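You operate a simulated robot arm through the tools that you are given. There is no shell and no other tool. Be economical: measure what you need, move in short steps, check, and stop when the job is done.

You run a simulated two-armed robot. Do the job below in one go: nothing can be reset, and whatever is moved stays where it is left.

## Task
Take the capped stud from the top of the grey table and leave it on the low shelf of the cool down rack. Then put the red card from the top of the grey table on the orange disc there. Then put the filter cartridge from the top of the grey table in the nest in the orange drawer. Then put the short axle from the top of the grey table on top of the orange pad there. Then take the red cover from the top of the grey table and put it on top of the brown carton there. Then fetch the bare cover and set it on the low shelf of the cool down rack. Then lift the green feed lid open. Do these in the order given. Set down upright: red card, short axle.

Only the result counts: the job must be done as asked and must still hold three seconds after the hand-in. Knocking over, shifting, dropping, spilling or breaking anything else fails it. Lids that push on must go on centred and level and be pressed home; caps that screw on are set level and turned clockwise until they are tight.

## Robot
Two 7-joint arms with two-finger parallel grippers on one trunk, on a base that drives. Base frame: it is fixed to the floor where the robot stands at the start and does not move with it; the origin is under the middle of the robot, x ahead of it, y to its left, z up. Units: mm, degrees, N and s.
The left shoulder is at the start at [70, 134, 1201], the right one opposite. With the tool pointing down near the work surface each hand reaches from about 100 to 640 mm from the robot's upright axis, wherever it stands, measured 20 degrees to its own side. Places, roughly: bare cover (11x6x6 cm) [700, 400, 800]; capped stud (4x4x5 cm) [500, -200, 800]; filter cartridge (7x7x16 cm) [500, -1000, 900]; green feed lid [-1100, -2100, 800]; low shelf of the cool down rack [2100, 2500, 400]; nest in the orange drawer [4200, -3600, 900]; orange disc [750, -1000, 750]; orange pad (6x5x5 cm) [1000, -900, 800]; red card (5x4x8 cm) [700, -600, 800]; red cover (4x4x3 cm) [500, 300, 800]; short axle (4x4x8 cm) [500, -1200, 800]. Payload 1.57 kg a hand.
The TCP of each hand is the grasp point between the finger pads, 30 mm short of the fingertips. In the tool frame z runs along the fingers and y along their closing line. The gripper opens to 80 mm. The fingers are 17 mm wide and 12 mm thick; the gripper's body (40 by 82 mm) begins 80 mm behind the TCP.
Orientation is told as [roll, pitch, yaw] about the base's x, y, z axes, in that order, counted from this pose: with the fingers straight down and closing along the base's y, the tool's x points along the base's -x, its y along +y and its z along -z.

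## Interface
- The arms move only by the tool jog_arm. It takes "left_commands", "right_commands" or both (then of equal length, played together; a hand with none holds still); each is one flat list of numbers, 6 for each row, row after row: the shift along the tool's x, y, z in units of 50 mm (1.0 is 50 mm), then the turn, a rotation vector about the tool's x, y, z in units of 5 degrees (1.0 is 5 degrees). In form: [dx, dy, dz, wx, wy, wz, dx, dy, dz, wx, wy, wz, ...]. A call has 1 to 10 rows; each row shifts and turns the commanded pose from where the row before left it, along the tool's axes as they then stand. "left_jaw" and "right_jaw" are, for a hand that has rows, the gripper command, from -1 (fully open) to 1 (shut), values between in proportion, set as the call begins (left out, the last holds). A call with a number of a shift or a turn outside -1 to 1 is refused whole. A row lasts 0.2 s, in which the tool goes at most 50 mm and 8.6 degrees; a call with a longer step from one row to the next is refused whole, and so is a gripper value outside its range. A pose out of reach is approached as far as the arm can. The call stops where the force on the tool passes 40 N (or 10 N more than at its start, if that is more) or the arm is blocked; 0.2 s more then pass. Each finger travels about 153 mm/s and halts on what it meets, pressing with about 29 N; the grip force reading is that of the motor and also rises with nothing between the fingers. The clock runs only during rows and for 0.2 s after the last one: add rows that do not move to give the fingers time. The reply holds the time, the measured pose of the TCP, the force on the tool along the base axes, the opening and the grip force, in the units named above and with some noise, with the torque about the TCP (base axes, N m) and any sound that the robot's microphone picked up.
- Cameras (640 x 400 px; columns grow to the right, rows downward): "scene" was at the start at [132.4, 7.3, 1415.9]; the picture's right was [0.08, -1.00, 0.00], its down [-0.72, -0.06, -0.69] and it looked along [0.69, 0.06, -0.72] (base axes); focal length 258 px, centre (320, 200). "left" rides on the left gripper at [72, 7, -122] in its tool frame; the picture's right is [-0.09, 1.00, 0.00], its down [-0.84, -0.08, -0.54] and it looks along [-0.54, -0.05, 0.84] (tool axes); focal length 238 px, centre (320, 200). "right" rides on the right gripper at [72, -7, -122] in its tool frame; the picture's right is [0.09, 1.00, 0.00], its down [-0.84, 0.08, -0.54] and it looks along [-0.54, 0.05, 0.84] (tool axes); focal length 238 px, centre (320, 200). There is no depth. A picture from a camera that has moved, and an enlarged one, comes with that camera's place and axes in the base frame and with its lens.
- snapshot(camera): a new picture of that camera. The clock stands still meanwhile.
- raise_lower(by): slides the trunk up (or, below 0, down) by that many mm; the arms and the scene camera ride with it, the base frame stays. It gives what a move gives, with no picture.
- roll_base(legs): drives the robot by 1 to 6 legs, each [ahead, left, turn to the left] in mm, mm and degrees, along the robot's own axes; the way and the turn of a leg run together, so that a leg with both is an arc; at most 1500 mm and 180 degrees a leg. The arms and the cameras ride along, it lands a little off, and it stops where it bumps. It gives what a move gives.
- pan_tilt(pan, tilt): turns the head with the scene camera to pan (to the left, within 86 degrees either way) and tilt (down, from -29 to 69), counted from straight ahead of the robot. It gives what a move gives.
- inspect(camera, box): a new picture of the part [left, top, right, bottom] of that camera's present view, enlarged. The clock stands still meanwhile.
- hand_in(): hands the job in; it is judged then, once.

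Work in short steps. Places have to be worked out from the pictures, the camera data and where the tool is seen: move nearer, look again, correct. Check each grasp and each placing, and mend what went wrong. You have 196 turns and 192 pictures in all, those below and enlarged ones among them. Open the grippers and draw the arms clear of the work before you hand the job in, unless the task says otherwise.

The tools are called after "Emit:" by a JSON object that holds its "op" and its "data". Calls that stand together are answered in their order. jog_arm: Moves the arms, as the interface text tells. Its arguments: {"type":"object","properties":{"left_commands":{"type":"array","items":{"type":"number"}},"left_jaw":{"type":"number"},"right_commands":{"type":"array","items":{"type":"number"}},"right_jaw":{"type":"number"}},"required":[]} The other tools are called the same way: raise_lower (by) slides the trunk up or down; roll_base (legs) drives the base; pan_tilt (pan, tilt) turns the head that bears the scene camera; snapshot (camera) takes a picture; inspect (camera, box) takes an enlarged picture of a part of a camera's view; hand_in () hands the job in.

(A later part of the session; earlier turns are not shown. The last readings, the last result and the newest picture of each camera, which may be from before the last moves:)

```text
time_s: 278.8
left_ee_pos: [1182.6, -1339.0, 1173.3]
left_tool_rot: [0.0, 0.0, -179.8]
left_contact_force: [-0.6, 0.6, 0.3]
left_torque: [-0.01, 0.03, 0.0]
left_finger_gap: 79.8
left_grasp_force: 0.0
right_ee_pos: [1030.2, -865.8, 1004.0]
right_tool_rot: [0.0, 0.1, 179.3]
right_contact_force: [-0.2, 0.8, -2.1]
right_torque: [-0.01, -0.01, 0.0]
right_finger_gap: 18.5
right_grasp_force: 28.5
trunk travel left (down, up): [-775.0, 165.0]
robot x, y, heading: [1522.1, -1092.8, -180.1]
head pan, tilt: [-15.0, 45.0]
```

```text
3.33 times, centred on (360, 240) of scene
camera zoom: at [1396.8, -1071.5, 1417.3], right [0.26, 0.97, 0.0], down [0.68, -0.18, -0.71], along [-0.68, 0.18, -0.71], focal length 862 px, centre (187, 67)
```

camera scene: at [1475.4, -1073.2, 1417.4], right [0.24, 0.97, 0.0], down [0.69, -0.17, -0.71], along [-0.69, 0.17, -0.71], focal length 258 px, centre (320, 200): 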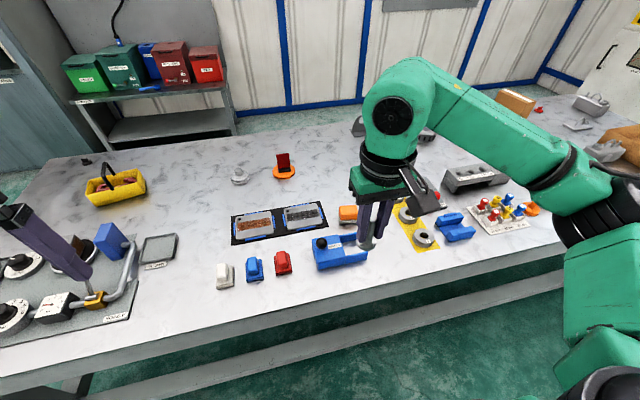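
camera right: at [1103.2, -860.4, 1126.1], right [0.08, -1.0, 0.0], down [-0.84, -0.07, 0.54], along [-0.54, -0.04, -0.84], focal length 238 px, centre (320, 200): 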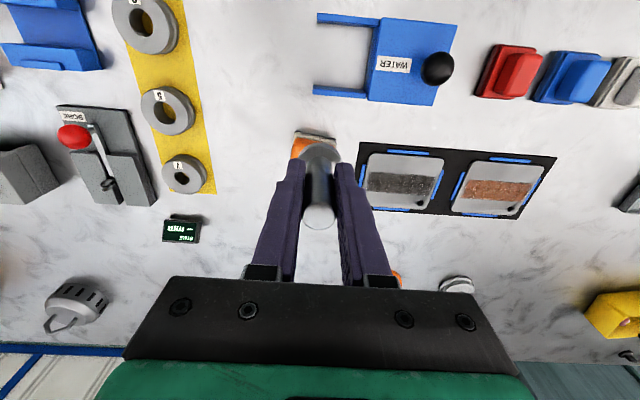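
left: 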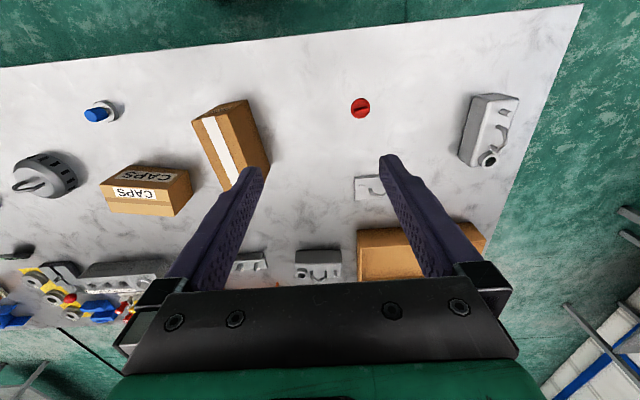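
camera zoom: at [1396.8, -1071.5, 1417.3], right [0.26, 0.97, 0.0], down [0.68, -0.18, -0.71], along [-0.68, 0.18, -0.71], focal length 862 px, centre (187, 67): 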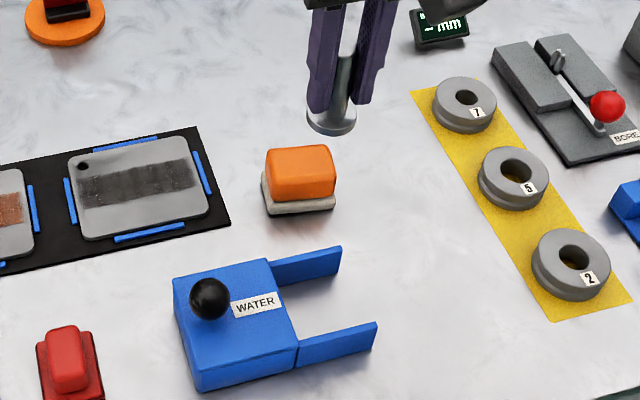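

Pad top centre ≈ (987,-862). I move over it, lowering to z≈930, and check alignment.

Emit:
{"op": "jog_arm", "data": {"right_commands": [-0.44, -0.04, 0.3, 0, 0, 0, -0.42, -0.04, 0.5, 0, 0, 0, 0, 0, 0.6, 0, 0, 0, 0, 0, 0, 0, 0, 0]}}

Emit:
{"op": "snapshot", "data": {"camera": "right"}}

Emit:
{"op": "inspect", "data": {"camera": "scene", "box": [300, 180, 420, 260]}}

```text
time_s: 279.8
left_ee_pos: [1183.6, -1339.0, 1171.9]
left_tool_rot: [-0.1, -0.2, -179.9]
left_contact_force: [-0.5, 0.2, 0.7]
left_torque: [-0.02, 0.0, 0.03]
left_finger_gap: 79.9
left_grasp_force: 0.1
right_ee_pos: [988.4, -862.1, 935.1]
right_tool_rot: [0.1, 0.0, 179.3]
right_contact_force: [0.1, 1.0, -2.1]
right_torque: [0.0, 0.01, 0.01]
right_finger_gap: 19.0
right_grasp_force: 29.2
trunk travel left (down, up): [-775.0, 165.0]
robot x, y, heading: [1522.9, -1094.7, -179.9]
head pan, tilt: [-15.0, 45.0]
```

```text
111 pictures are left
camera right: at [1059.6, -855.9, 1056.4], right [0.08, -1.0, 0.0], down [-0.84, -0.07, 0.54], along [-0.54, -0.04, -0.84], focal length 238 px, centre (320, 200)
```

right: 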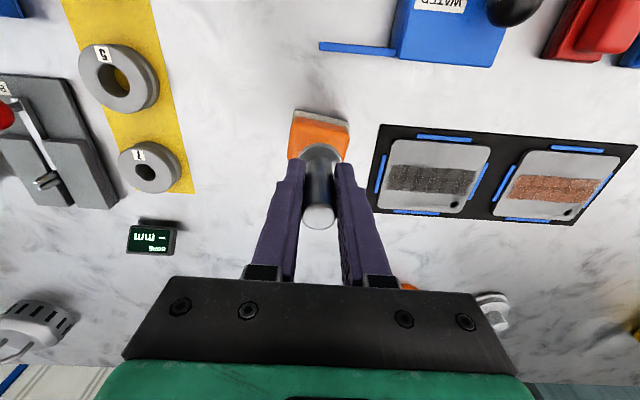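

```text
5.00 times, centred on (360, 220) of scene
camera zoom: at [1397.2, -1072.0, 1417.3], right [0.26, 0.97, 0.0], down [0.68, -0.18, -0.71], along [-0.68, 0.18, -0.71], focal length 1292 px, centre (120, 100)
```

zoom: 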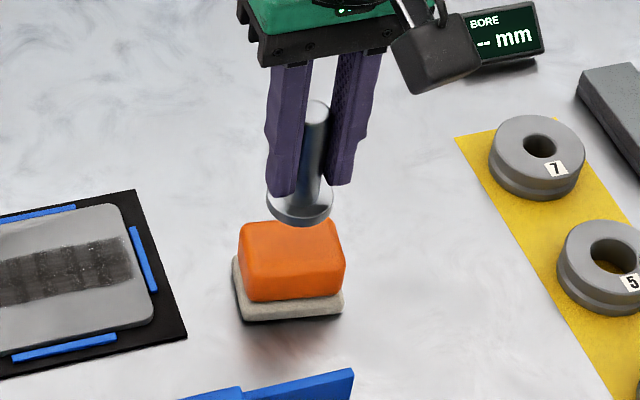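

Offset of the axle to the pad centre is about (-5,+2) mm. I correct and lower.

Emit:
{"op": "jog_arm", "data": {"right_commands": [-0.1, -0.04, 0.2, 0, 0, 0, 0, 0, 0.3, 0, 0, 0, 0, 0, 0, 0, 0, 0]}}

Emit:
{"op": "jog_arm", "data": {"right_commands": [0, 0, 0.06, 0, 0, 0, 0, 0, 0, 0, 0, 0]}}

Emit:
{"op": "inspect", "data": {"camera": "scene", "box": [300, 180, 420, 260]}}

```text
time_s: 280.6
left_ee_pos: [1183.5, -1338.2, 1172.6]
left_tool_rot: [0.0, 0.0, -179.7]
left_contact_force: [0.7, 0.7, -0.9]
left_torque: [0.01, -0.01, 0.0]
left_finger_gap: 80.2
left_grasp_force: 0.1
right_ee_pos: [983.7, -859.7, 910.5]
right_tool_rot: [0.0, 0.1, 179.3]
right_contact_force: [0.3, 0.4, -1.5]
right_torque: [0.0, -0.03, -0.02]
right_finger_gap: 19.3
right_grasp_force: 28.6
trunk travel left (down, up): [-775.0, 165.0]
robot x, y, heading: [1525.6, -1090.1, -179.9]
head pan, tilt: [-15.0, 45.0]
```

```text
time_s: 281.2
left_ee_pos: [1182.8, -1338.3, 1172.3]
left_tool_rot: [0.0, -0.1, -179.8]
left_contact_force: [0.5, -0.7, -0.4]
left_torque: [-0.01, -0.01, 0.0]
left_finger_gap: 80.0
left_grasp_force: 0.1
right_ee_pos: [984.3, -860.3, 908.5]
right_tool_rot: [0.1, -0.1, 179.4]
right_contact_force: [-0.5, 0.4, -1.8]
right_torque: [0.07, -0.02, -0.01]
right_finger_gap: 18.9
right_grasp_force: 28.8
trunk travel left (down, up): [-775.0, 165.0]
robot x, y, heading: [1527.3, -1095.4, -179.9]
head pan, tilt: [-15.0, 45.0]
```

```text
5.00 times, centred on (360, 220) of scene
camera zoom: at [1397.3, -1071.9, 1417.3], right [0.26, 0.97, 0.0], down [0.68, -0.18, -0.71], along [-0.68, 0.18, -0.71], focal length 1292 px, centre (120, 100)
```

zoom: 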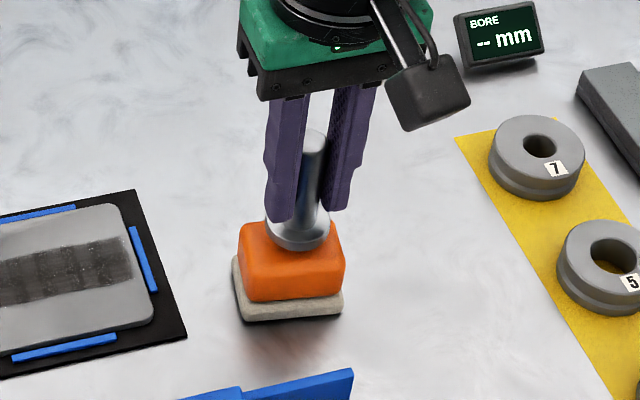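

Nearly centred. Final small correction and touch down.

Emit:
{"op": "jog_arm", "data": {"right_commands": [-0.04, 0.04, 0.06, 0, 0, 0, 0, 0, 0, 0, 0, 0]}}

Emit:
{"op": "jog_arm", "data": {"right_commands": [0, 0, 0.05, 0, 0, 0, 0, 0, 0, 0, 0, 0]}}

Emit:
{"op": "jog_arm", "data": {"right_commands": [0, 0, 0.03, 0, 0, 0, 0, 0, 0, 0, 0, 0]}}

```text
time_s: 281.8
left_ee_pos: [1183.6, -1339.3, 1172.7]
left_tool_rot: [-0.1, -0.1, -179.8]
left_contact_force: [0.7, 0.3, -0.1]
left_torque: [0.01, 0.01, -0.02]
left_finger_gap: 80.2
left_grasp_force: 0.0
right_ee_pos: [982.9, -861.9, 906.8]
right_tool_rot: [0.0, 0.0, 179.3]
right_contact_force: [0.8, 0.0, -2.7]
right_torque: [0.01, -0.01, 0.0]
right_finger_gap: 19.1
right_grasp_force: 28.4
trunk travel left (down, up): [-775.0, 165.0]
robot x, y, heading: [1524.8, -1095.5, -179.5]
head pan, tilt: [-15.0, 45.0]
```

```text
time_s: 282.4
left_ee_pos: [1183.4, -1339.4, 1173.3]
left_tool_rot: [0.1, -0.2, -179.7]
left_contact_force: [0.0, -0.6, 0.1]
left_torque: [0.01, 0.0, 0.01]
left_finger_gap: 80.1
left_grasp_force: 0.1
right_ee_pos: [982.0, -862.0, 901.9]
right_tool_rot: [0.0, 0.0, 179.3]
right_contact_force: [0.0, -0.5, -2.0]
right_torque: [-0.01, -0.02, 0.0]
right_finger_gap: 19.2
right_grasp_force: 29.4
trunk travel left (down, up): [-775.0, 165.0]
robot x, y, heading: [1526.7, -1093.2, -179.7]
head pan, tilt: [-15.0, 45.0]
```

```text
time_s: 283.0
left_ee_pos: [1183.9, -1338.8, 1172.6]
left_tool_rot: [0.0, -0.1, -179.7]
left_contact_force: [0.8, -0.8, 0.0]
left_torque: [0.02, -0.01, 0.04]
left_finger_gap: 79.9
left_grasp_force: 0.0
right_ee_pos: [982.3, -860.6, 900.8]
right_tool_rot: [0.0, 0.0, 179.3]
right_contact_force: [0.6, 0.4, -2.4]
right_torque: [-0.02, 0.01, 0.0]
right_finger_gap: 18.9
right_grasp_force: 29.3
trunk travel left (down, up): [-775.0, 165.0]
robot x, y, heading: [1527.2, -1087.3, -180.1]
head pan, tilt: [-15.0, 45.0]
```

Emit:
{"op": "jog_arm", "data": {"right_commands": [0, 0, 0.04, 0, 0, 0, 0, 0, 0, 0, 0, 0]}}

Emit:
{"op": "jog_arm", "data": {"right_commands": [0, 0, 0.04, 0, 0, 0, 0, 0, 0, 0, 0, 0]}}

Emit:
{"op": "inspect", "data": {"camera": "scene", "box": [300, 180, 420, 260]}}

```text
time_s: 283.6
left_ee_pos: [1183.7, -1339.3, 1171.9]
left_tool_rot: [0.1, -0.2, -179.8]
left_contact_force: [-0.6, 0.7, -0.5]
left_torque: [-0.01, -0.01, -0.03]
left_finger_gap: 80.1
left_grasp_force: 0.1
right_ee_pos: [983.1, -860.4, 899.3]
right_tool_rot: [-0.1, 0.0, 179.2]
right_contact_force: [-1.2, 0.1, -1.5]
right_torque: [-0.02, -0.01, -0.04]
right_finger_gap: 19.0
right_grasp_force: 28.9
trunk travel left (down, up): [-775.0, 165.0]
robot x, y, heading: [1524.1, -1091.0, -180.0]
head pan, tilt: [-15.0, 45.0]
```

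```text
time_s: 284.2
left_ee_pos: [1183.7, -1338.1, 1173.5]
left_tool_rot: [0.0, -0.1, -179.8]
left_contact_force: [-0.3, 0.5, 0.1]
left_torque: [0.03, -0.02, 0.02]
left_finger_gap: 80.1
left_grasp_force: 0.0
right_ee_pos: [983.9, -860.4, 898.1]
right_tool_rot: [0.0, -0.1, 179.4]
right_contact_force: [-1.0, 0.4, 1.5]
right_torque: [0.06, 0.07, -0.01]
right_finger_gap: 19.0
right_grasp_force: 28.7
trunk travel left (down, up): [-775.0, 165.0]
robot x, y, heading: [1525.7, -1093.1, -180.0]
head pan, tilt: [-15.0, 45.0]
```

```text
5.00 times, centred on (360, 220) of scene
camera zoom: at [1397.7, -1072.0, 1417.4], right [0.26, 0.97, 0.0], down [0.68, -0.18, -0.71], along [-0.68, 0.18, -0.71], focal length 1292 px, centre (120, 100)
```

zoom: 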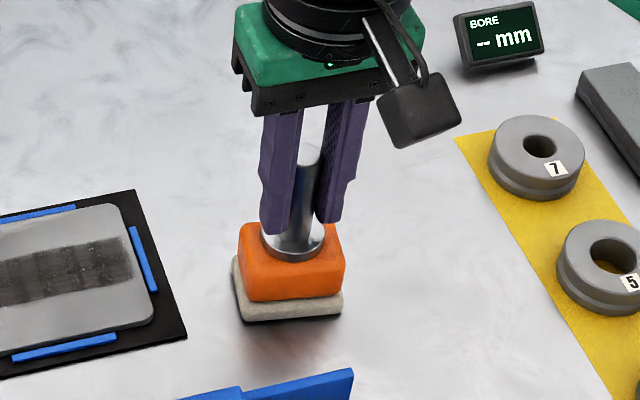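

The flange sits centred on the pad top. I press 0.5 mm and release.

Emit:
{"op": "jog_arm", "data": {"right_commands": [0, 0, 0.012, 0, 0, 0, 0, 0, 0, 0, 0, 0]}}

Emit:
{"op": "jog_arm", "data": {"right_commands": [0, 0, 0, 0, 0, 0, 0, 0, 0, 0, 0, 0, 0, 0, 0, 0, 0, 0], "right_jaw": -0.4}}

Emit:
{"op": "jog_arm", "data": {"right_commands": [0, 0, -0.5, 0, 0, 0, 0, 0, -0.9, 0, 0, 0, 0, 0, -0.9, 0, 0, 0, 0, 0, -0.9, 0, 0, 0, 0.8, 0, -0.4, 0, 0, 0, 0.8, 0, 0, 0, 0, 0, 0.8, 0, 0, 0, 0, 0, 0.8, 0, 0, 0, 0, 0]}}

Emit:
{"op": "inspect", "data": {"camera": "scene", "box": [300, 160, 420, 260]}}

```text
time_s: 284.8
left_ee_pos: [1184.8, -1339.0, 1171.6]
left_tool_rot: [0.0, -0.1, -179.8]
left_contact_force: [-0.3, 0.6, 0.6]
left_torque: [-0.03, -0.01, 0.01]
left_finger_gap: 80.3
left_grasp_force: 0.0
right_ee_pos: [983.8, -862.2, 897.9]
right_tool_rot: [-0.1, -0.1, 179.2]
right_contact_force: [-0.3, 0.7, 2.8]
right_torque: [0.08, 0.07, -0.02]
right_finger_gap: 19.0
right_grasp_force: 29.2
trunk travel left (down, up): [-775.0, 165.0]
robot x, y, heading: [1519.7, -1094.9, -180.2]
head pan, tilt: [-15.0, 45.0]
```

```text
time_s: 285.6
left_ee_pos: [1184.0, -1338.7, 1172.6]
left_tool_rot: [0.1, -0.1, -179.9]
left_contact_force: [-0.3, 1.0, 0.4]
left_torque: [0.0, 0.0, 0.01]
left_finger_gap: 80.3
left_grasp_force: 0.1
right_ee_pos: [982.9, -861.7, 898.1]
right_tool_rot: [0.1, 0.0, 179.2]
right_contact_force: [0.8, 0.2, 0.5]
right_torque: [-0.01, 0.03, 0.02]
right_finger_gap: 56.0
right_grasp_force: 0.1
trunk travel left (down, up): [-775.0, 165.0]
robot x, y, heading: [1526.6, -1095.0, -179.8]
head pan, tilt: [-15.0, 45.0]
```

```text
time_s: 287.4
left_ee_pos: [1185.9, -1338.1, 1173.7]
left_tool_rot: [0.0, -0.1, -179.8]
left_contact_force: [0.5, 0.8, 0.1]
left_torque: [-0.01, 0.03, -0.02]
left_finger_gap: 80.3
left_grasp_force: 0.1
right_ee_pos: [1145.6, -865.6, 1078.7]
right_tool_rot: [0.1, -0.2, 179.1]
right_contact_force: [0.1, 0.5, 0.4]
right_torque: [-0.01, 0.01, -0.02]
right_finger_gap: 56.2
right_grasp_force: 0.0
trunk travel left (down, up): [-775.0, 165.0]
robot x, y, heading: [1525.9, -1094.0, -180.1]
head pan, tilt: [-15.0, 45.0]
```

```text
4.00 times, centred on (360, 210) of scene
camera zoom: at [1399.9, -1071.5, 1417.6], right [0.26, 0.97, 0.0], down [0.68, -0.18, -0.71], along [-0.68, 0.18, -0.71], focal length 1034 px, centre (160, 160)
```

zoom: 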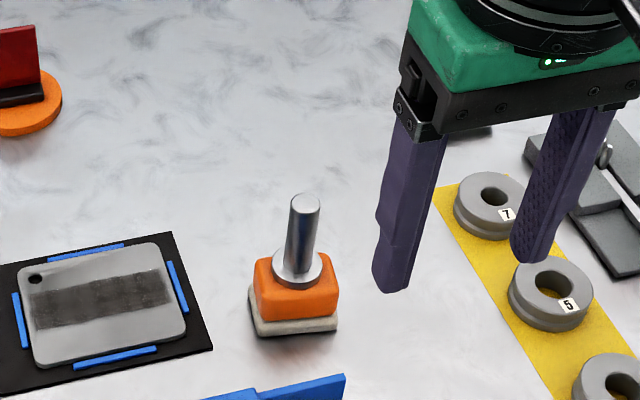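

The axle stands upright on the pad. Now to the red cover: I go round the left end, viewing the cartons on the way.

Emit:
{"op": "roll_base", "data": {"legs": [[-90, 0, 0], [0, -1300, 0]]}}

Emit:
{"op": "pan_tilt", "data": {"pan": 0, "tilt": 40}}

Emit:
{"op": "snapshot", "data": {"camera": "scene"}}

```text
time_s: 294.6
left_ee_pos: [1261.2, -64.2, 1172.1]
left_tool_rot: [0.0, -0.1, -178.2]
left_contact_force: [0.1, 0.3, 0.2]
left_torque: [-0.01, 0.03, 0.01]
left_finger_gap: 79.9
left_grasp_force: 0.0
right_ee_pos: [1207.5, 409.0, 1077.4]
right_tool_rot: [-0.1, 0.0, -179.2]
right_contact_force: [0.1, 0.7, -0.1]
right_torque: [0.01, -0.03, 0.0]
right_finger_gap: 56.2
right_grasp_force: 0.1
trunk travel left (down, up): [-775.0, 165.0]
robot x, y, heading: [1594.3, 192.2, -178.5]
head pan, tilt: [-15.0, 45.0]
```

```text
time_s: 295.4
left_ee_pos: [1261.2, -63.5, 1172.4]
left_tool_rot: [-0.1, -0.1, -178.3]
left_contact_force: [0.0, 0.7, 0.0]
left_torque: [0.0, 0.0, -0.01]
left_finger_gap: 79.8
left_grasp_force: 0.0
right_ee_pos: [1208.4, 409.3, 1076.7]
right_tool_rot: [0.0, 0.1, -179.2]
right_contact_force: [-0.6, 0.3, -0.8]
right_torque: [-0.01, 0.03, 0.0]
right_finger_gap: 56.1
right_grasp_force: 0.0
trunk travel left (down, up): [-775.0, 165.0]
robot x, y, heading: [1599.2, 192.5, -178.7]
head pan, tilt: [0.0, 40.0]
```

```text
106 pictures are left
camera scene: at [1462.6, 188.1, 1424.6], right [-0.03, 1.0, 0.0], down [0.64, 0.02, -0.77], along [-0.77, -0.02, -0.64], focal length 258 px, centre (320, 200)
```

scene: 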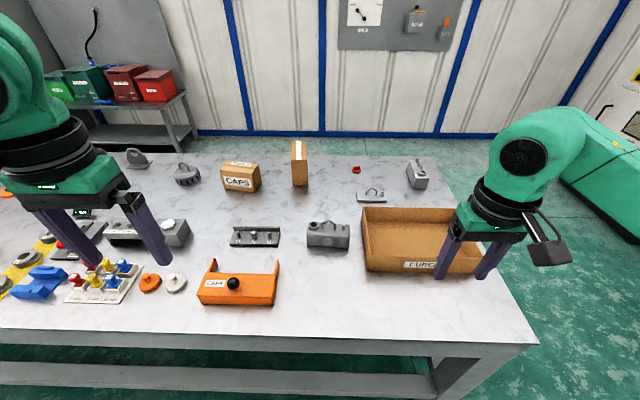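

Emit:
{"op": "inspect", "data": {"camera": "scene", "box": [200, 120, 400, 220]}}

Emit:
{"op": "inspect", "data": {"camera": "scene", "box": [340, 150, 500, 300]}}

```text
3.20 times, centred on (300, 170) of scene
camera zoom: at [1462.6, 188.1, 1424.6], right [-0.03, 1.0, 0.0], down [0.64, 0.02, -0.77], along [-0.77, -0.02, -0.64], focal length 827 px, centre (384, 296)
```

zoom: 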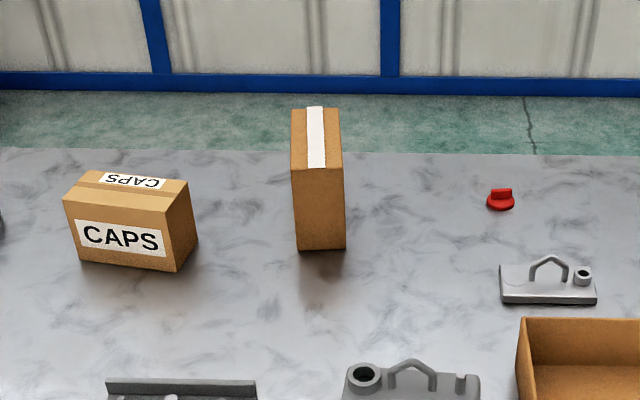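

```text
2.67 times, centred on (420, 225) of scene
camera zoom: at [1462.6, 188.1, 1424.6], right [-0.03, 1.0, 0.0], down [0.64, 0.02, -0.77], along [-0.77, -0.02, -0.64], focal length 689 px, centre (53, 133)
```

zoom: 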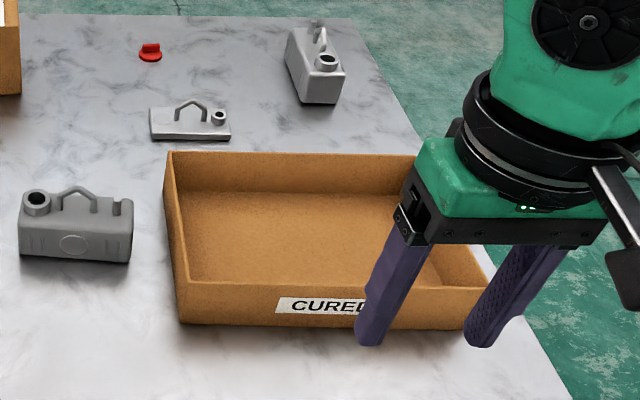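

I continue round the left end to the near side, facing the table again.

Emit:
{"op": "roll_base", "data": {"legs": [[0, -1060, -1.3], [1500, 0, 0], [50, 0, 0], [0, 0, 90], [0, 0, 90]]}}

Emit:
{"op": "snapshot", "data": {"camera": "scene"}}

```text
time_s: 316.1
left_ee_pos: [352.2, 1487.9, 1172.5]
left_tool_rot: [0.0, -0.2, 3.2]
left_contact_force: [-0.5, -0.5, -0.9]
left_torque: [0.04, -0.04, 0.01]
left_finger_gap: 80.1
left_grasp_force: 0.0
right_ee_pos: [419.4, 1018.2, 1077.7]
right_tool_rot: [-0.1, 0.0, 2.4]
right_contact_force: [-0.5, -0.4, -0.3]
right_torque: [0.02, 0.0, -0.01]
right_finger_gap: 56.1
right_grasp_force: 0.1
trunk travel left (down, up): [-775.0, 165.0]
robot x, y, heading: [26.1, 1224.6, 3.3]
head pan, tilt: [0.0, 40.0]
```

```text
103 pictures are left
camera scene: at [161.9, 1232.6, 1424.6], right [0.06, -1.0, 0.0], down [-0.64, -0.04, -0.77], along [0.76, 0.04, -0.64], focal length 258 px, centre (320, 200)
```

scene: 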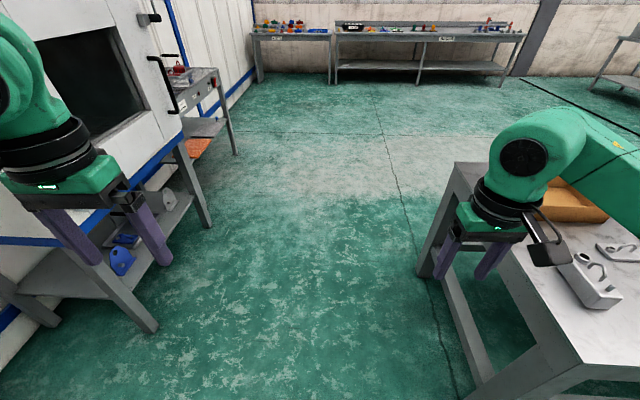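

Emit:
{"op": "roll_base", "data": {"legs": [[0, 0, -3.3], [20, -770, 0]]}}

Emit:
{"op": "pan_tilt", "data": {"pan": -10, "tilt": 50}}

Emit:
{"op": "snapshot", "data": {"camera": "scene"}}

Emit:
{"op": "inspect", "data": {"camera": "scene", "box": [320, 120, 560, 300]}}

```text
time_s: 320.7
left_ee_pos: [383.1, 685.6, 1172.5]
left_tool_rot: [0.0, -0.2, -0.8]
left_contact_force: [-0.2, 0.3, 0.2]
left_torque: [-0.01, -0.03, 0.01]
left_finger_gap: 80.2
left_grasp_force: 0.1
right_ee_pos: [417.8, 210.2, 1077.4]
right_tool_rot: [-0.1, -0.1, -1.7]
right_contact_force: [0.5, 0.1, 0.7]
right_torque: [-0.02, 0.0, 0.02]
right_finger_gap: 55.7
right_grasp_force: 0.1
trunk travel left (down, up): [-775.0, 165.0]
robot x, y, heading: [42.0, 443.8, -0.8]
head pan, tilt: [0.0, 40.0]
```

```text
time_s: 321.4
left_ee_pos: [384.5, 684.4, 1172.4]
left_tool_rot: [0.0, -0.1, -0.9]
left_contact_force: [-0.7, 0.0, 0.9]
left_torque: [0.0, 0.0, 0.01]
left_finger_gap: 80.0
left_grasp_force: 0.0
right_ee_pos: [417.3, 209.5, 1076.9]
right_tool_rot: [0.0, 0.0, -1.7]
right_contact_force: [-0.1, 0.0, 0.3]
right_torque: [0.01, 0.01, -0.01]
right_finger_gap: 55.8
right_grasp_force: 0.1
trunk travel left (down, up): [-775.0, 165.0]
robot x, y, heading: [39.6, 445.1, -0.8]
head pan, tilt: [-10.0, 50.0]
```

```text
102 pictures are left
camera scene: at [166.8, 429.3, 1410.5], right [-0.19, -0.98, 0.0], down [-0.75, 0.14, -0.64], along [0.63, -0.12, -0.77], focal length 258 px, centre (320, 200)
```

scene: 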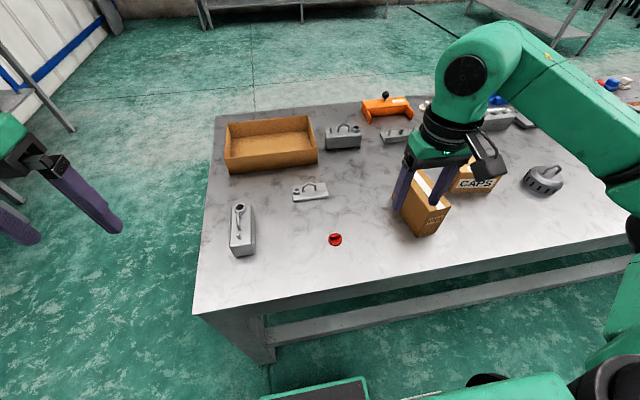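

```text
2.22 times, centred on (440, 210) of scene
camera zoom: at [166.8, 429.3, 1410.5], right [-0.19, -0.98, 0.0], down [-0.75, 0.14, -0.64], along [0.63, -0.12, -0.77], focal length 574 px, centre (53, 178)
```

zoom: 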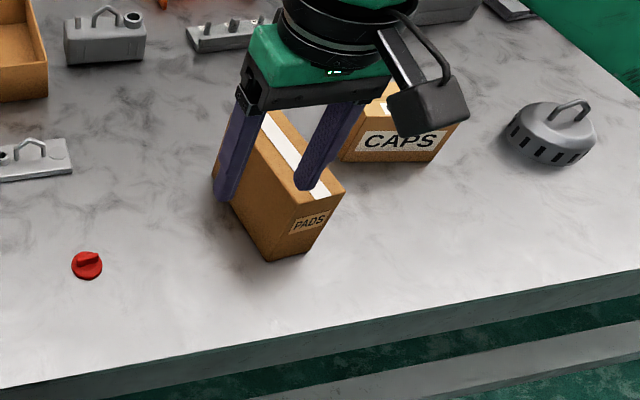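

Both cartons look brownish. I take a closer look with the wrist camera to compare their colours.

Emit:
{"op": "jog_arm", "data": {"right_commands": [-0.4, -0.3, -0.5, 0, 0, 0, -0.4, -0.3, -0.5, 0, 0, 0, -0.4, -0.3, -0.5, 0, 0, 0], "right_jaw": -1}}

Emit:
{"op": "snapshot", "data": {"camera": "right"}}

Emit:
{"op": "inspect", "data": {"camera": "scene", "box": [380, 140, 540, 260]}}

```text
time_s: 322.2
left_ee_pos: [384.3, 684.5, 1172.6]
left_tool_rot: [-0.1, -0.1, -0.8]
left_contact_force: [-0.4, 0.6, 0.1]
left_torque: [0.01, 0.01, -0.01]
left_finger_gap: 79.9
left_grasp_force: 0.1
right_ee_pos: [476.9, 163.9, 1151.1]
right_tool_rot: [0.1, 0.0, -1.6]
right_contact_force: [0.2, 0.8, 0.3]
right_torque: [-0.02, 0.02, 0.02]
right_finger_gap: 80.1
right_grasp_force: 0.1
trunk travel left (down, up): [-775.0, 165.0]
robot x, y, heading: [35.1, 446.5, -0.9]
head pan, tilt: [-10.0, 50.0]
```

```text
100 pictures are left
camera right: at [403.9, 161.0, 1273.8], right [-0.06, 1.0, 0.0], down [0.84, 0.05, 0.54], along [0.54, 0.03, -0.84], focal length 238 px, centre (320, 200)
```

right: 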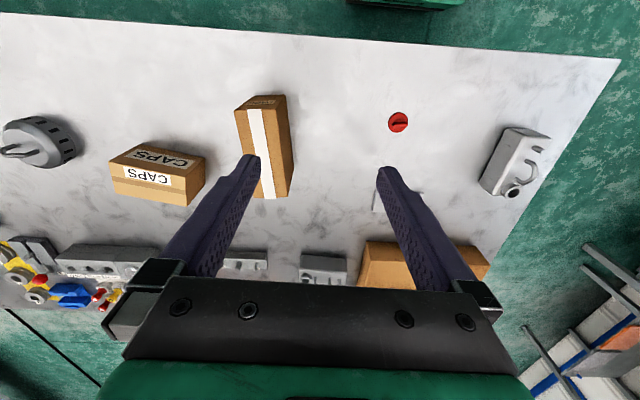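

```text
3.33 times, centred on (460, 200) of scene
camera zoom: at [166.8, 429.7, 1410.4], right [-0.19, -0.98, 0.0], down [-0.75, 0.14, -0.64], along [0.63, -0.12, -0.77], focal length 862 px, centre (-147, 200)
```

zoom: 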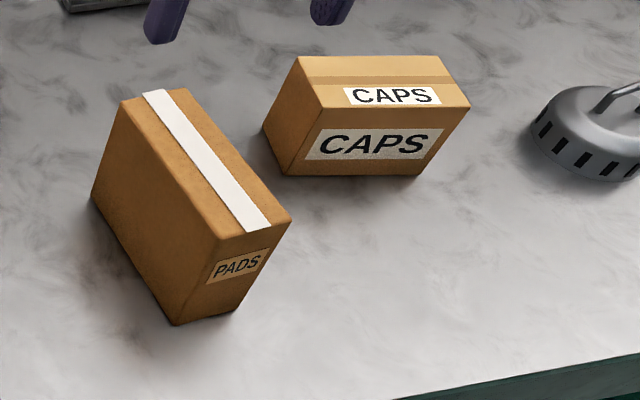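

PADS is the darker brown, plain carton with white tape; CAPS is tan and labelled. I take PADS as the brown carton. Now to the red cover at (517,319).

Emit:
{"op": "jog_arm", "data": {"right_commands": [-0.2, 0.6, 0.6, 0, 0, 0, -0.2, 0.6, 0.6, 0, 0, 0, -0.2, 0.6, 0.6, 0, 0, 0, -0.2, 0.6, 0.6, 0, 0, 0, 0, 0.7, 0.6, 0, 0, 0, 0, 0, 0.6, 0, 0, 0]}}

Emit:
{"op": "snapshot", "data": {"camera": "right"}}

Emit:
{"op": "inspect", "data": {"camera": "right", "box": [260, 60, 400, 170]}}

```text
time_s: 323.6
left_ee_pos: [384.9, 682.2, 1173.3]
left_tool_rot: [0.0, -0.1, -0.8]
left_contact_force: [0.2, 0.2, 0.4]
left_torque: [0.02, 0.0, -0.03]
left_finger_gap: 80.4
left_grasp_force: 0.1
right_ee_pos: [521.4, 315.7, 969.5]
right_tool_rot: [0.0, 0.0, -1.7]
right_contact_force: [-1.4, 0.4, 0.7]
right_torque: [0.04, -0.01, 0.01]
right_finger_gap: 80.3
right_grasp_force: 0.0
trunk travel left (down, up): [-775.0, 165.0]
robot x, y, heading: [39.0, 440.9, -0.7]
head pan, tilt: [-10.0, 50.0]
```

```text
98 pictures are left
camera right: at [447.7, 311.7, 1091.5], right [-0.06, 1.0, 0.0], down [0.84, 0.05, 0.54], along [0.54, 0.03, -0.84], focal length 238 px, centre (320, 200)
```

right: 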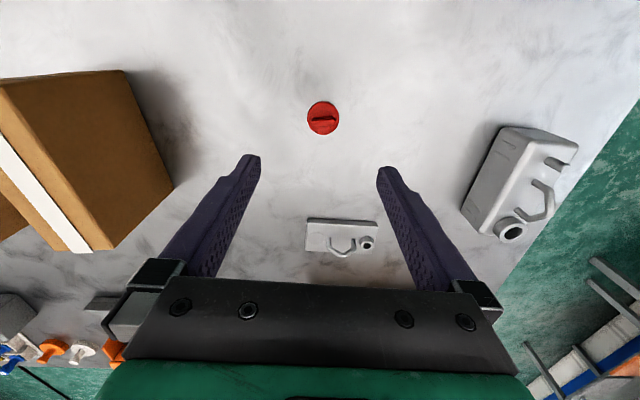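

```text
3.64 times, centred on (330, 115) of right
camera zoom: at [447.7, 311.7, 1091.5], right [-0.06, 1.0, 0.0], down [0.84, 0.05, 0.54], along [0.54, 0.03, -0.84], focal length 867 px, centre (284, 509)
```

zoom: 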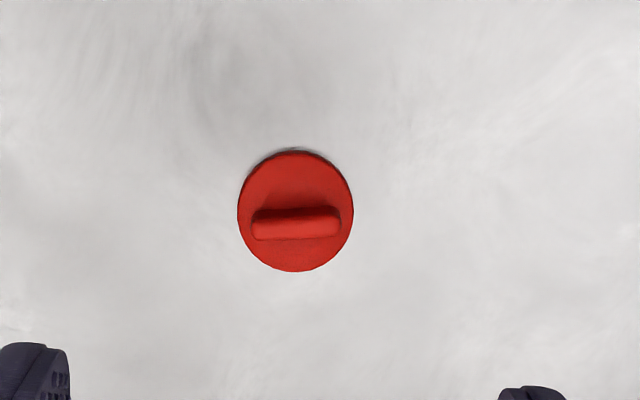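

The cover has a grip bar along y (tilted ~6°). I turn the hand to yaw ≈ -84 to pinch the bar's faces.

Emit:
{"op": "jog_arm", "data": {"right_commands": [0, 0, 0, 0, 0, 1, 0, 0, 0, 0, 0, 1, 0, 0, 0, 0, 0, 1, 0, 0, 0, 0, 0, 1, 0, 0, 0, 0, 0, 1, 0, 0, 0, 0, 0, 1, 0, 0, 0, 0, 0, 1, 0, 0, 0, 0, 0, 1]}}

Emit:
{"op": "jog_arm", "data": {"right_commands": [0, 0, 0, 0, 0, 1, 0, 0, 0, 0, 0, 1, 0, 0, 0, 0, 0, 1, 0, 0, 0, 0, 0, 1, 0, 0, 0, 0, 0, 1, 0, 0, 0, 0, 0, 1, 0, 0, 0, 0, 0, 1, 0, 0, 0, 0, 0, 1, 0.06, -0.1, 0.8, 0, 0, 0.4, 0, 0, 0.5, 0, 0, 0]}}

Emit:
{"op": "snapshot", "data": {"camera": "right"}}

```text
time_s: 325.4
left_ee_pos: [383.8, 684.8, 1171.9]
left_tool_rot: [-0.1, -0.1, -0.9]
left_contact_force: [-1.1, 0.0, 0.1]
left_torque: [0.04, -0.02, -0.02]
left_finger_gap: 79.7
left_grasp_force: 0.1
right_ee_pos: [521.2, 316.4, 971.1]
right_tool_rot: [0.0, 0.0, -41.8]
right_contact_force: [-0.7, 0.4, 0.5]
right_torque: [0.01, 0.03, 0.03]
right_finger_gap: 80.2
right_grasp_force: 0.1
trunk travel left (down, up): [-775.0, 165.0]
robot x, y, heading: [34.9, 443.7, -0.9]
head pan, tilt: [-10.0, 50.0]
```

```text
time_s: 327.6
left_ee_pos: [385.0, 684.8, 1172.6]
left_tool_rot: [0.0, -0.1, -0.8]
left_contact_force: [-0.3, -0.9, 0.4]
left_torque: [-0.01, 0.0, 0.04]
left_finger_gap: 79.9
left_grasp_force: 0.1
right_ee_pos: [515.6, 318.6, 905.3]
right_tool_rot: [0.0, 0.0, -83.8]
right_contact_force: [-0.5, 0.1, -0.1]
right_torque: [-0.01, -0.04, 0.01]
right_finger_gap: 79.8
right_grasp_force: 0.2
trunk travel left (down, up): [-775.0, 165.0]
robot x, y, heading: [40.9, 441.3, -0.8]
head pan, tilt: [-10.0, 50.0]
```

```text
96 pictures are left
camera right: at [500.1, 390.9, 1028.1], right [0.98, 0.2, 0.0], down [0.17, -0.82, 0.54], along [0.11, -0.53, -0.84], focal length 238 px, centre (320, 200)
```

right: 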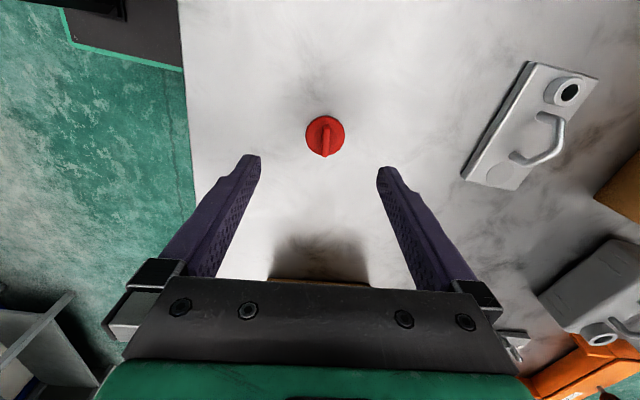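

Bar is aligned. Descend so the tips straddle the bar just above the disc, then close.

Emit:
{"op": "jog_arm", "data": {"right_commands": [0, 0.04, 0.6, 0, 0, 0, 0, 0, 0.56, 0, 0, 0, 0, 0, 0, 0, 0, 0]}}

Emit:
{"op": "inspect", "data": {"camera": "right", "box": [230, 90, 410, 220]}}

Emit:
{"op": "jog_arm", "data": {"right_commands": [0, 0, 0, 0, 0, 0, 0, 0, 0, 0, 0, 0, 0, 0, 0, 0, 0, 0, 0, 0, 0, 0, 0, 0], "right_jaw": 1}}

Emit:
{"op": "jog_arm", "data": {"right_commands": [0, 0, -0.15, 0, 0, 0, 0, 0, -0.3, 0, 0, 0, 0, 0, -0.6, 0, 0, 0]}}

Emit:
{"op": "snapshot", "data": {"camera": "right"}}

```text
time_s: 328.4
left_ee_pos: [383.3, 684.3, 1171.8]
left_tool_rot: [0.0, -0.1, -0.9]
left_contact_force: [-0.5, -0.5, 0.3]
left_torque: [-0.01, -0.02, 0.01]
left_finger_gap: 80.2
left_grasp_force: 0.2
right_ee_pos: [516.6, 322.4, 849.2]
right_tool_rot: [0.1, 0.1, -83.8]
right_contact_force: [0.1, -1.1, -0.2]
right_torque: [-0.01, 0.01, 0.02]
right_finger_gap: 79.9
right_grasp_force: 0.1
trunk travel left (down, up): [-775.0, 165.0]
robot x, y, heading: [36.7, 445.5, -0.8]
head pan, tilt: [-10.0, 50.0]
```

```text
3.08 times, centred on (320, 155) of right
camera zoom: at [502.1, 394.3, 970.5], right [0.98, 0.2, 0.0], down [0.17, -0.82, 0.54], along [0.11, -0.53, -0.84], focal length 733 px, centre (320, 338)
```

zoom: 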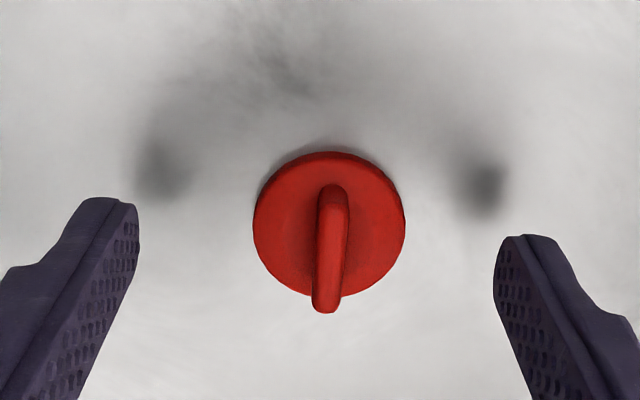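

```text
time_s: 329.4
left_ee_pos: [383.6, 685.3, 1172.7]
left_tool_rot: [-0.1, -0.1, -0.7]
left_contact_force: [-0.3, -0.4, 0.3]
left_torque: [-0.03, -0.03, 0.03]
left_finger_gap: 80.0
left_grasp_force: 0.0
right_ee_pos: [517.0, 322.8, 848.8]
right_tool_rot: [0.0, 0.0, -83.7]
right_contact_force: [1.0, -0.2, 0.1]
right_torque: [0.01, 0.01, 0.0]
right_finger_gap: 5.3
right_grasp_force: 25.3
trunk travel left (down, up): [-775.0, 165.0]
robot x, y, heading: [40.0, 447.1, -0.9]
head pan, tilt: [-10.0, 50.0]
```

```text
time_s: 330.2
left_ee_pos: [384.5, 684.5, 1173.7]
left_tool_rot: [0.0, -0.1, -0.7]
left_contact_force: [0.6, -0.1, 0.3]
left_torque: [0.01, 0.0, 0.01]
left_finger_gap: 80.2
left_grasp_force: 0.0
right_ee_pos: [516.6, 323.5, 902.6]
right_tool_rot: [0.0, 0.0, -83.7]
right_contact_force: [-0.6, 0.3, -0.1]
right_torque: [-0.02, 0.02, -0.01]
right_finger_gap: 5.4
right_grasp_force: 25.4
trunk travel left (down, up): [-775.0, 165.0]
robot x, y, heading: [38.6, 442.0, -0.9]
head pan, tilt: [-10.0, 50.0]
```

```text
94 pictures are left
camera right: at [501.7, 395.3, 1023.1], right [0.98, 0.2, 0.0], down [0.17, -0.82, 0.54], along [0.11, -0.53, -0.84], focal length 238 px, centre (320, 200)
```

right: 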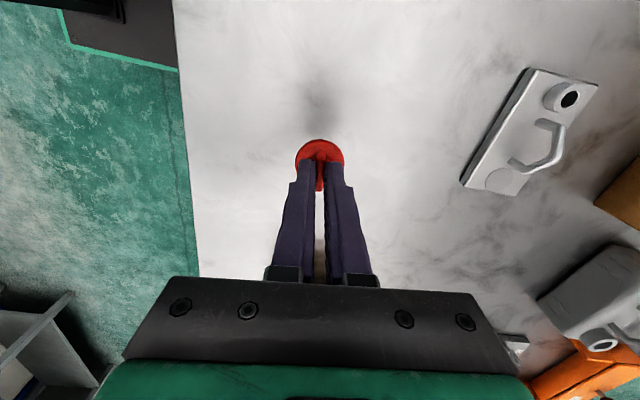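

Cover held. The brown carton's top is at z≈910, centre ≈ (562,75). I lift and roll right 200 mm.

Emit:
{"op": "jog_arm", "data": {"right_commands": [0, 0, -0.8, 0, 0, 0, 0, 0, -0.8, 0, 0, 0, 0, 0, -0.9, 0, 0, 0]}}

Emit:
{"op": "roll_base", "data": {"legs": [[0, -205, 0.8]]}}

Emit:
{"op": "snapshot", "data": {"camera": "right"}}

Emit:
{"op": "snapshot", "data": {"camera": "scene"}}

```text
time_s: 331.1
left_ee_pos: [383.7, 684.3, 1173.0]
left_tool_rot: [0.0, -0.1, -0.9]
left_contact_force: [0.5, 0.3, 0.3]
left_torque: [0.01, -0.02, -0.01]
left_finger_gap: 80.1
left_grasp_force: 0.0
right_ee_pos: [515.5, 322.6, 1025.6]
right_tool_rot: [0.1, 0.0, -83.7]
right_contact_force: [0.8, 0.5, 0.6]
right_torque: [0.01, 0.03, 0.0]
right_finger_gap: 5.5
right_grasp_force: 25.3
trunk travel left (down, up): [-775.0, 165.0]
robot x, y, heading: [37.5, 443.7, -0.8]
head pan, tilt: [-10.0, 50.0]
```

```text
time_s: 332.7
left_ee_pos: [377.5, 484.5, 1171.7]
left_tool_rot: [-0.1, -0.1, 0.2]
left_contact_force: [0.1, 0.2, -0.8]
left_torque: [-0.01, -0.04, 0.04]
left_finger_gap: 80.2
left_grasp_force: 0.0
right_ee_pos: [517.0, 125.1, 1026.7]
right_tool_rot: [0.0, -0.2, -82.7]
right_contact_force: [-0.2, -0.7, 0.0]
right_torque: [0.01, 0.0, 0.02]
right_finger_gap: 5.5
right_grasp_force: 25.7
trunk travel left (down, up): [-775.0, 165.0]
robot x, y, heading: [37.7, 233.7, 0.4]
head pan, tilt: [-10.0, 50.0]
```

```text
93 pictures are left
camera right: at [500.2, 196.6, 1147.8], right [0.98, 0.22, 0.0], down [0.18, -0.82, 0.54], along [0.12, -0.53, -0.84], focal length 238 px, centre (320, 200)
```

right: 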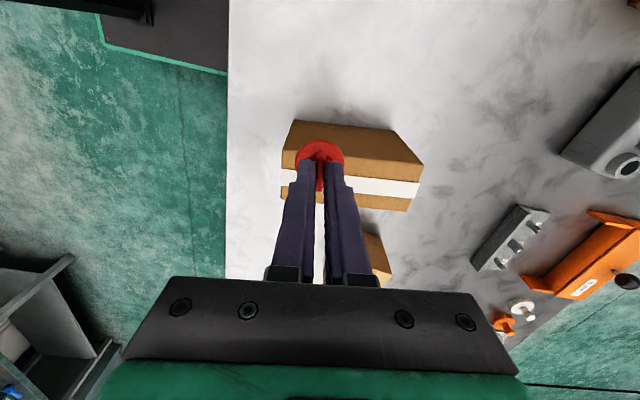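

```text
92 pictures are left
camera scene: at [165.8, 226.7, 1410.5], right [-0.17, -0.99, 0.0], down [-0.76, 0.13, -0.64], along [0.63, -0.11, -0.77], focal length 258 px, centre (320, 200)
```

scene: 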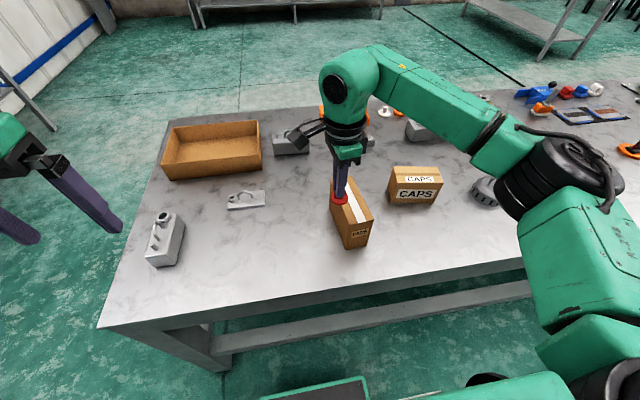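

Carton top centre ≈ (563,76). I move over it and lower part-way.

Emit:
{"op": "jog_arm", "data": {"right_commands": [-0.36, 0.26, 0, 0, 0, 0, -0.36, 0.26, 0, 0, 0, 0, -0.37, 0.27, 0.3, 0, 0, 0, 0, 0, 0.6, 0, 0, 0, 0, 0, 0, 0, 0, 0]}}

Emit:
{"op": "snapshot", "data": {"camera": "right"}}

Emit:
{"op": "inspect", "data": {"camera": "scene", "box": [280, 140, 440, 270]}}

```text
time_s: 333.9
left_ee_pos: [378.3, 483.3, 1173.5]
left_tool_rot: [-0.1, -0.1, 0.2]
left_contact_force: [0.5, 0.0, 0.0]
left_torque: [0.01, 0.03, -0.01]
left_finger_gap: 79.8
left_grasp_force: 0.1
right_ee_pos: [561.8, 74.9, 979.6]
right_tool_rot: [0.0, 0.0, -82.6]
right_contact_force: [0.3, 0.2, 0.2]
right_torque: [0.03, 0.0, 0.0]
right_finger_gap: 5.7
right_grasp_force: 25.7
trunk travel left (down, up): [-775.0, 165.0]
robot x, y, heading: [38.4, 236.4, 0.2]
head pan, tilt: [-10.0, 50.0]
```

```text
91 pictures are left
camera right: at [545.4, 146.5, 1102.1], right [0.98, 0.22, 0.0], down [0.18, -0.82, 0.54], along [0.12, -0.53, -0.84], focal length 238 px, centre (320, 200)
```

right: 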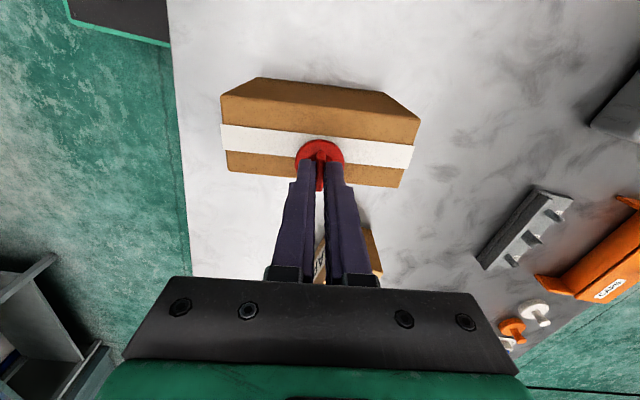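

```text
3.08 times, centred on (360, 205) of scene
camera zoom: at [165.5, 224.6, 1410.5], right [-0.17, -0.99, 0.0], down [-0.75, 0.13, -0.64], along [0.63, -0.11, -0.77], focal length 795 px, centre (197, 185)
```

zoom: 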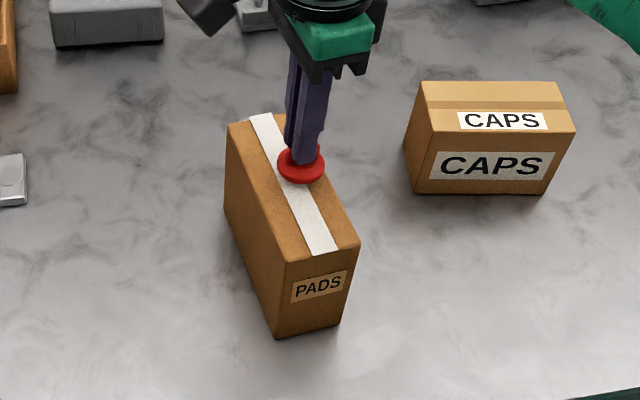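

Centred on the carton top. I lower in small steps to contact.

Emit:
{"op": "jog_arm", "data": {"right_commands": [0, 0, 0.2, 0, 0, 0, 0, 0, 0, 0, 0, 0]}}

Emit:
{"op": "jog_arm", "data": {"right_commands": [0, 0, 0.06, 0, 0, 0, 0, 0, 0, 0, 0, 0]}}

Emit:
{"op": "jog_arm", "data": {"right_commands": [0, 0, 0.06, 0, 0, 0, 0, 0, 0, 0, 0, 0]}}

Emit:
{"op": "inspect", "data": {"camera": "scene", "box": [300, 160, 400, 240]}}

```text
time_s: 334.5
left_ee_pos: [377.2, 482.8, 1173.1]
left_tool_rot: [0.1, -0.1, 0.2]
left_contact_force: [-0.5, 0.0, -0.3]
left_torque: [-0.01, 0.0, 0.0]
left_finger_gap: 80.1
left_grasp_force: 0.1
right_ee_pos: [562.8, 75.0, 968.2]
right_tool_rot: [0.0, 0.1, -82.6]
right_contact_force: [-0.5, 0.8, -0.2]
right_torque: [-0.04, -0.02, -0.01]
right_finger_gap: 5.6
right_grasp_force: 25.8
trunk travel left (down, up): [-775.0, 165.0]
robot x, y, heading: [38.7, 238.7, 0.3]
head pan, tilt: [-10.0, 50.0]
```

```text
time_s: 335.1
left_ee_pos: [377.9, 483.4, 1172.0]
left_tool_rot: [0.0, -0.1, 0.2]
left_contact_force: [0.8, -0.5, -0.4]
left_torque: [0.0, 0.0, 0.01]
left_finger_gap: 79.9
left_grasp_force: 0.0
right_ee_pos: [561.2, 74.5, 968.2]
right_tool_rot: [0.2, 0.0, -82.6]
right_contact_force: [1.6, -0.1, 10.0]
right_torque: [-0.08, -0.09, 0.03]
right_finger_gap: 5.6
right_grasp_force: 25.6
trunk travel left (down, up): [-775.0, 165.0]
robot x, y, heading: [37.9, 238.2, 0.1]
head pan, tilt: [-10.0, 50.0]
```

```text
time_s: 335.7
left_ee_pos: [376.7, 484.5, 1174.1]
left_tool_rot: [-0.1, -0.2, 0.2]
left_contact_force: [-0.3, 0.3, 0.6]
left_torque: [0.01, -0.01, -0.01]
left_finger_gap: 80.0
left_grasp_force: 0.1
right_ee_pos: [561.6, 75.0, 965.3]
right_tool_rot: [0.4, -0.1, -82.7]
right_contact_force: [8.6, -2.8, 27.8]
right_torque: [-0.25, -0.27, 0.04]
right_finger_gap: 5.5
right_grasp_force: 25.5
trunk travel left (down, up): [-775.0, 165.0]
robot x, y, heading: [38.9, 236.0, 0.1]
head pan, tilt: [-10.0, 50.0]
```

```text
5.00 times, centred on (350, 200) of scene
camera zoom: at [162.6, 225.5, 1411.1], right [-0.17, -0.99, 0.0], down [-0.75, 0.13, -0.64], along [0.64, -0.11, -0.76], focal length 1292 px, centre (170, 200)
```

zoom: 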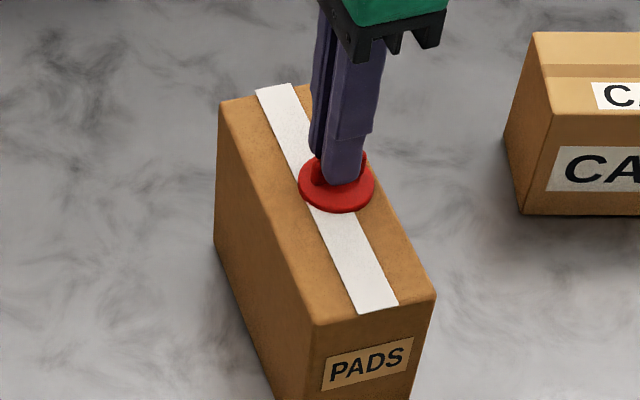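

Contact. I ease off the preload and release.

Emit:
{"op": "jog_arm", "data": {"right_commands": [0, 0, -0.07, 0, 0, 0, 0, 0, 0, 0, 0, 0]}}

Emit:
{"op": "jog_arm", "data": {"right_commands": [0, 0, 0, 0, 0, 0, 0, 0, 0, 0, 0, 0], "right_jaw": 0.2}}

Emit:
{"op": "jog_arm", "data": {"right_commands": [0, 0, -0.4, 0, 0, 0, 0, 0, -0.8, 0, 0, 0, 0, 0, -0.9, 0, 0, 0, 0, 0, -0.9, 0, 0, 0]}}

Emit:
{"op": "snapshot", "data": {"camera": "scene"}}

Emit:
{"op": "inspect", "data": {"camera": "scene", "box": [290, 150, 410, 260]}}

```text
time_s: 336.3
left_ee_pos: [376.2, 483.5, 1171.9]
left_tool_rot: [-0.1, -0.2, 0.1]
left_contact_force: [-0.9, -0.5, 0.7]
left_torque: [0.01, -0.01, -0.01]
left_finger_gap: 80.0
left_grasp_force: 0.2
right_ee_pos: [561.1, 74.8, 967.4]
right_tool_rot: [-0.1, -0.1, -82.6]
right_contact_force: [0.5, 1.0, 10.3]
right_torque: [0.03, 0.0, 0.01]
right_finger_gap: 5.5
right_grasp_force: 26.1
trunk travel left (down, up): [-775.0, 165.0]
robot x, y, heading: [34.1, 237.5, 0.3]
head pan, tilt: [-10.0, 50.0]
```

```text
time_s: 336.9
left_ee_pos: [377.4, 482.2, 1172.6]
left_tool_rot: [0.0, -0.2, 0.1]
left_contact_force: [0.0, -0.4, 0.6]
left_torque: [-0.01, 0.0, 0.02]
left_finger_gap: 80.1
left_grasp_force: 0.1
right_ee_pos: [562.2, 74.1, 966.2]
right_tool_rot: [0.0, -0.1, -82.6]
right_contact_force: [0.5, 0.6, 0.5]
right_torque: [-0.01, -0.01, -0.01]
right_finger_gap: 31.9
right_grasp_force: 0.0
trunk travel left (down, up): [-775.0, 165.0]
robot x, y, heading: [36.4, 233.6, 0.3]
head pan, tilt: [-10.0, 50.0]
```

```text
time_s: 337.9
left_ee_pos: [378.0, 483.3, 1173.4]
left_tool_rot: [0.0, -0.1, 0.2]
left_contact_force: [0.2, -0.5, -0.8]
left_torque: [-0.01, -0.01, 0.0]
left_finger_gap: 80.0
left_grasp_force: 0.2
right_ee_pos: [561.3, 74.9, 1119.1]
right_tool_rot: [-0.1, -0.2, -82.6]
right_contact_force: [-0.1, 0.6, -0.6]
right_torque: [-0.02, 0.0, 0.03]
right_finger_gap: 31.8
right_grasp_force: 0.1
trunk travel left (down, up): [-775.0, 165.0]
robot x, y, heading: [35.7, 236.8, 0.3]
head pan, tilt: [-10.0, 50.0]
```

```text
88 pictures are left
camera scene: at [165.1, 225.1, 1410.5], right [-0.17, -0.99, 0.0], down [-0.75, 0.13, -0.64], along [0.63, -0.11, -0.77], focal length 258 px, centre (320, 200)
```

scene: 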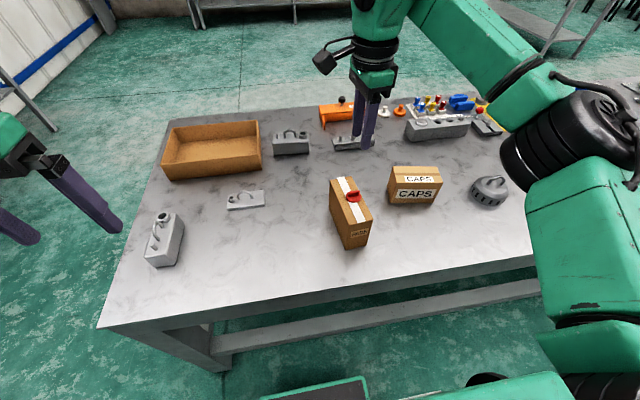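

```text
3.64 times, centred on (350, 205) of scene
camera zoom: at [165.1, 225.1, 1410.5], right [-0.17, -0.99, 0.0], down [-0.75, 0.13, -0.64], along [0.63, -0.11, -0.77], focal length 940 px, centre (211, 182)
```

zoom: 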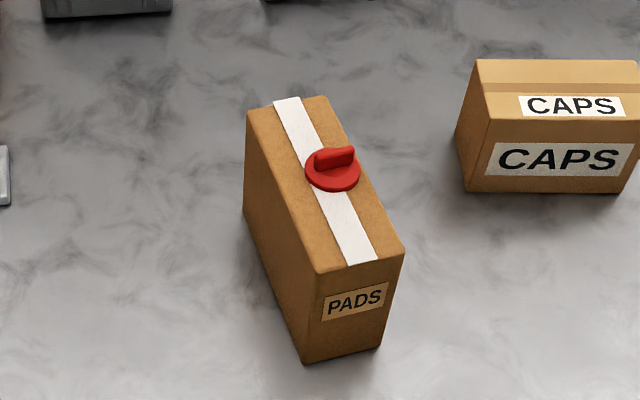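

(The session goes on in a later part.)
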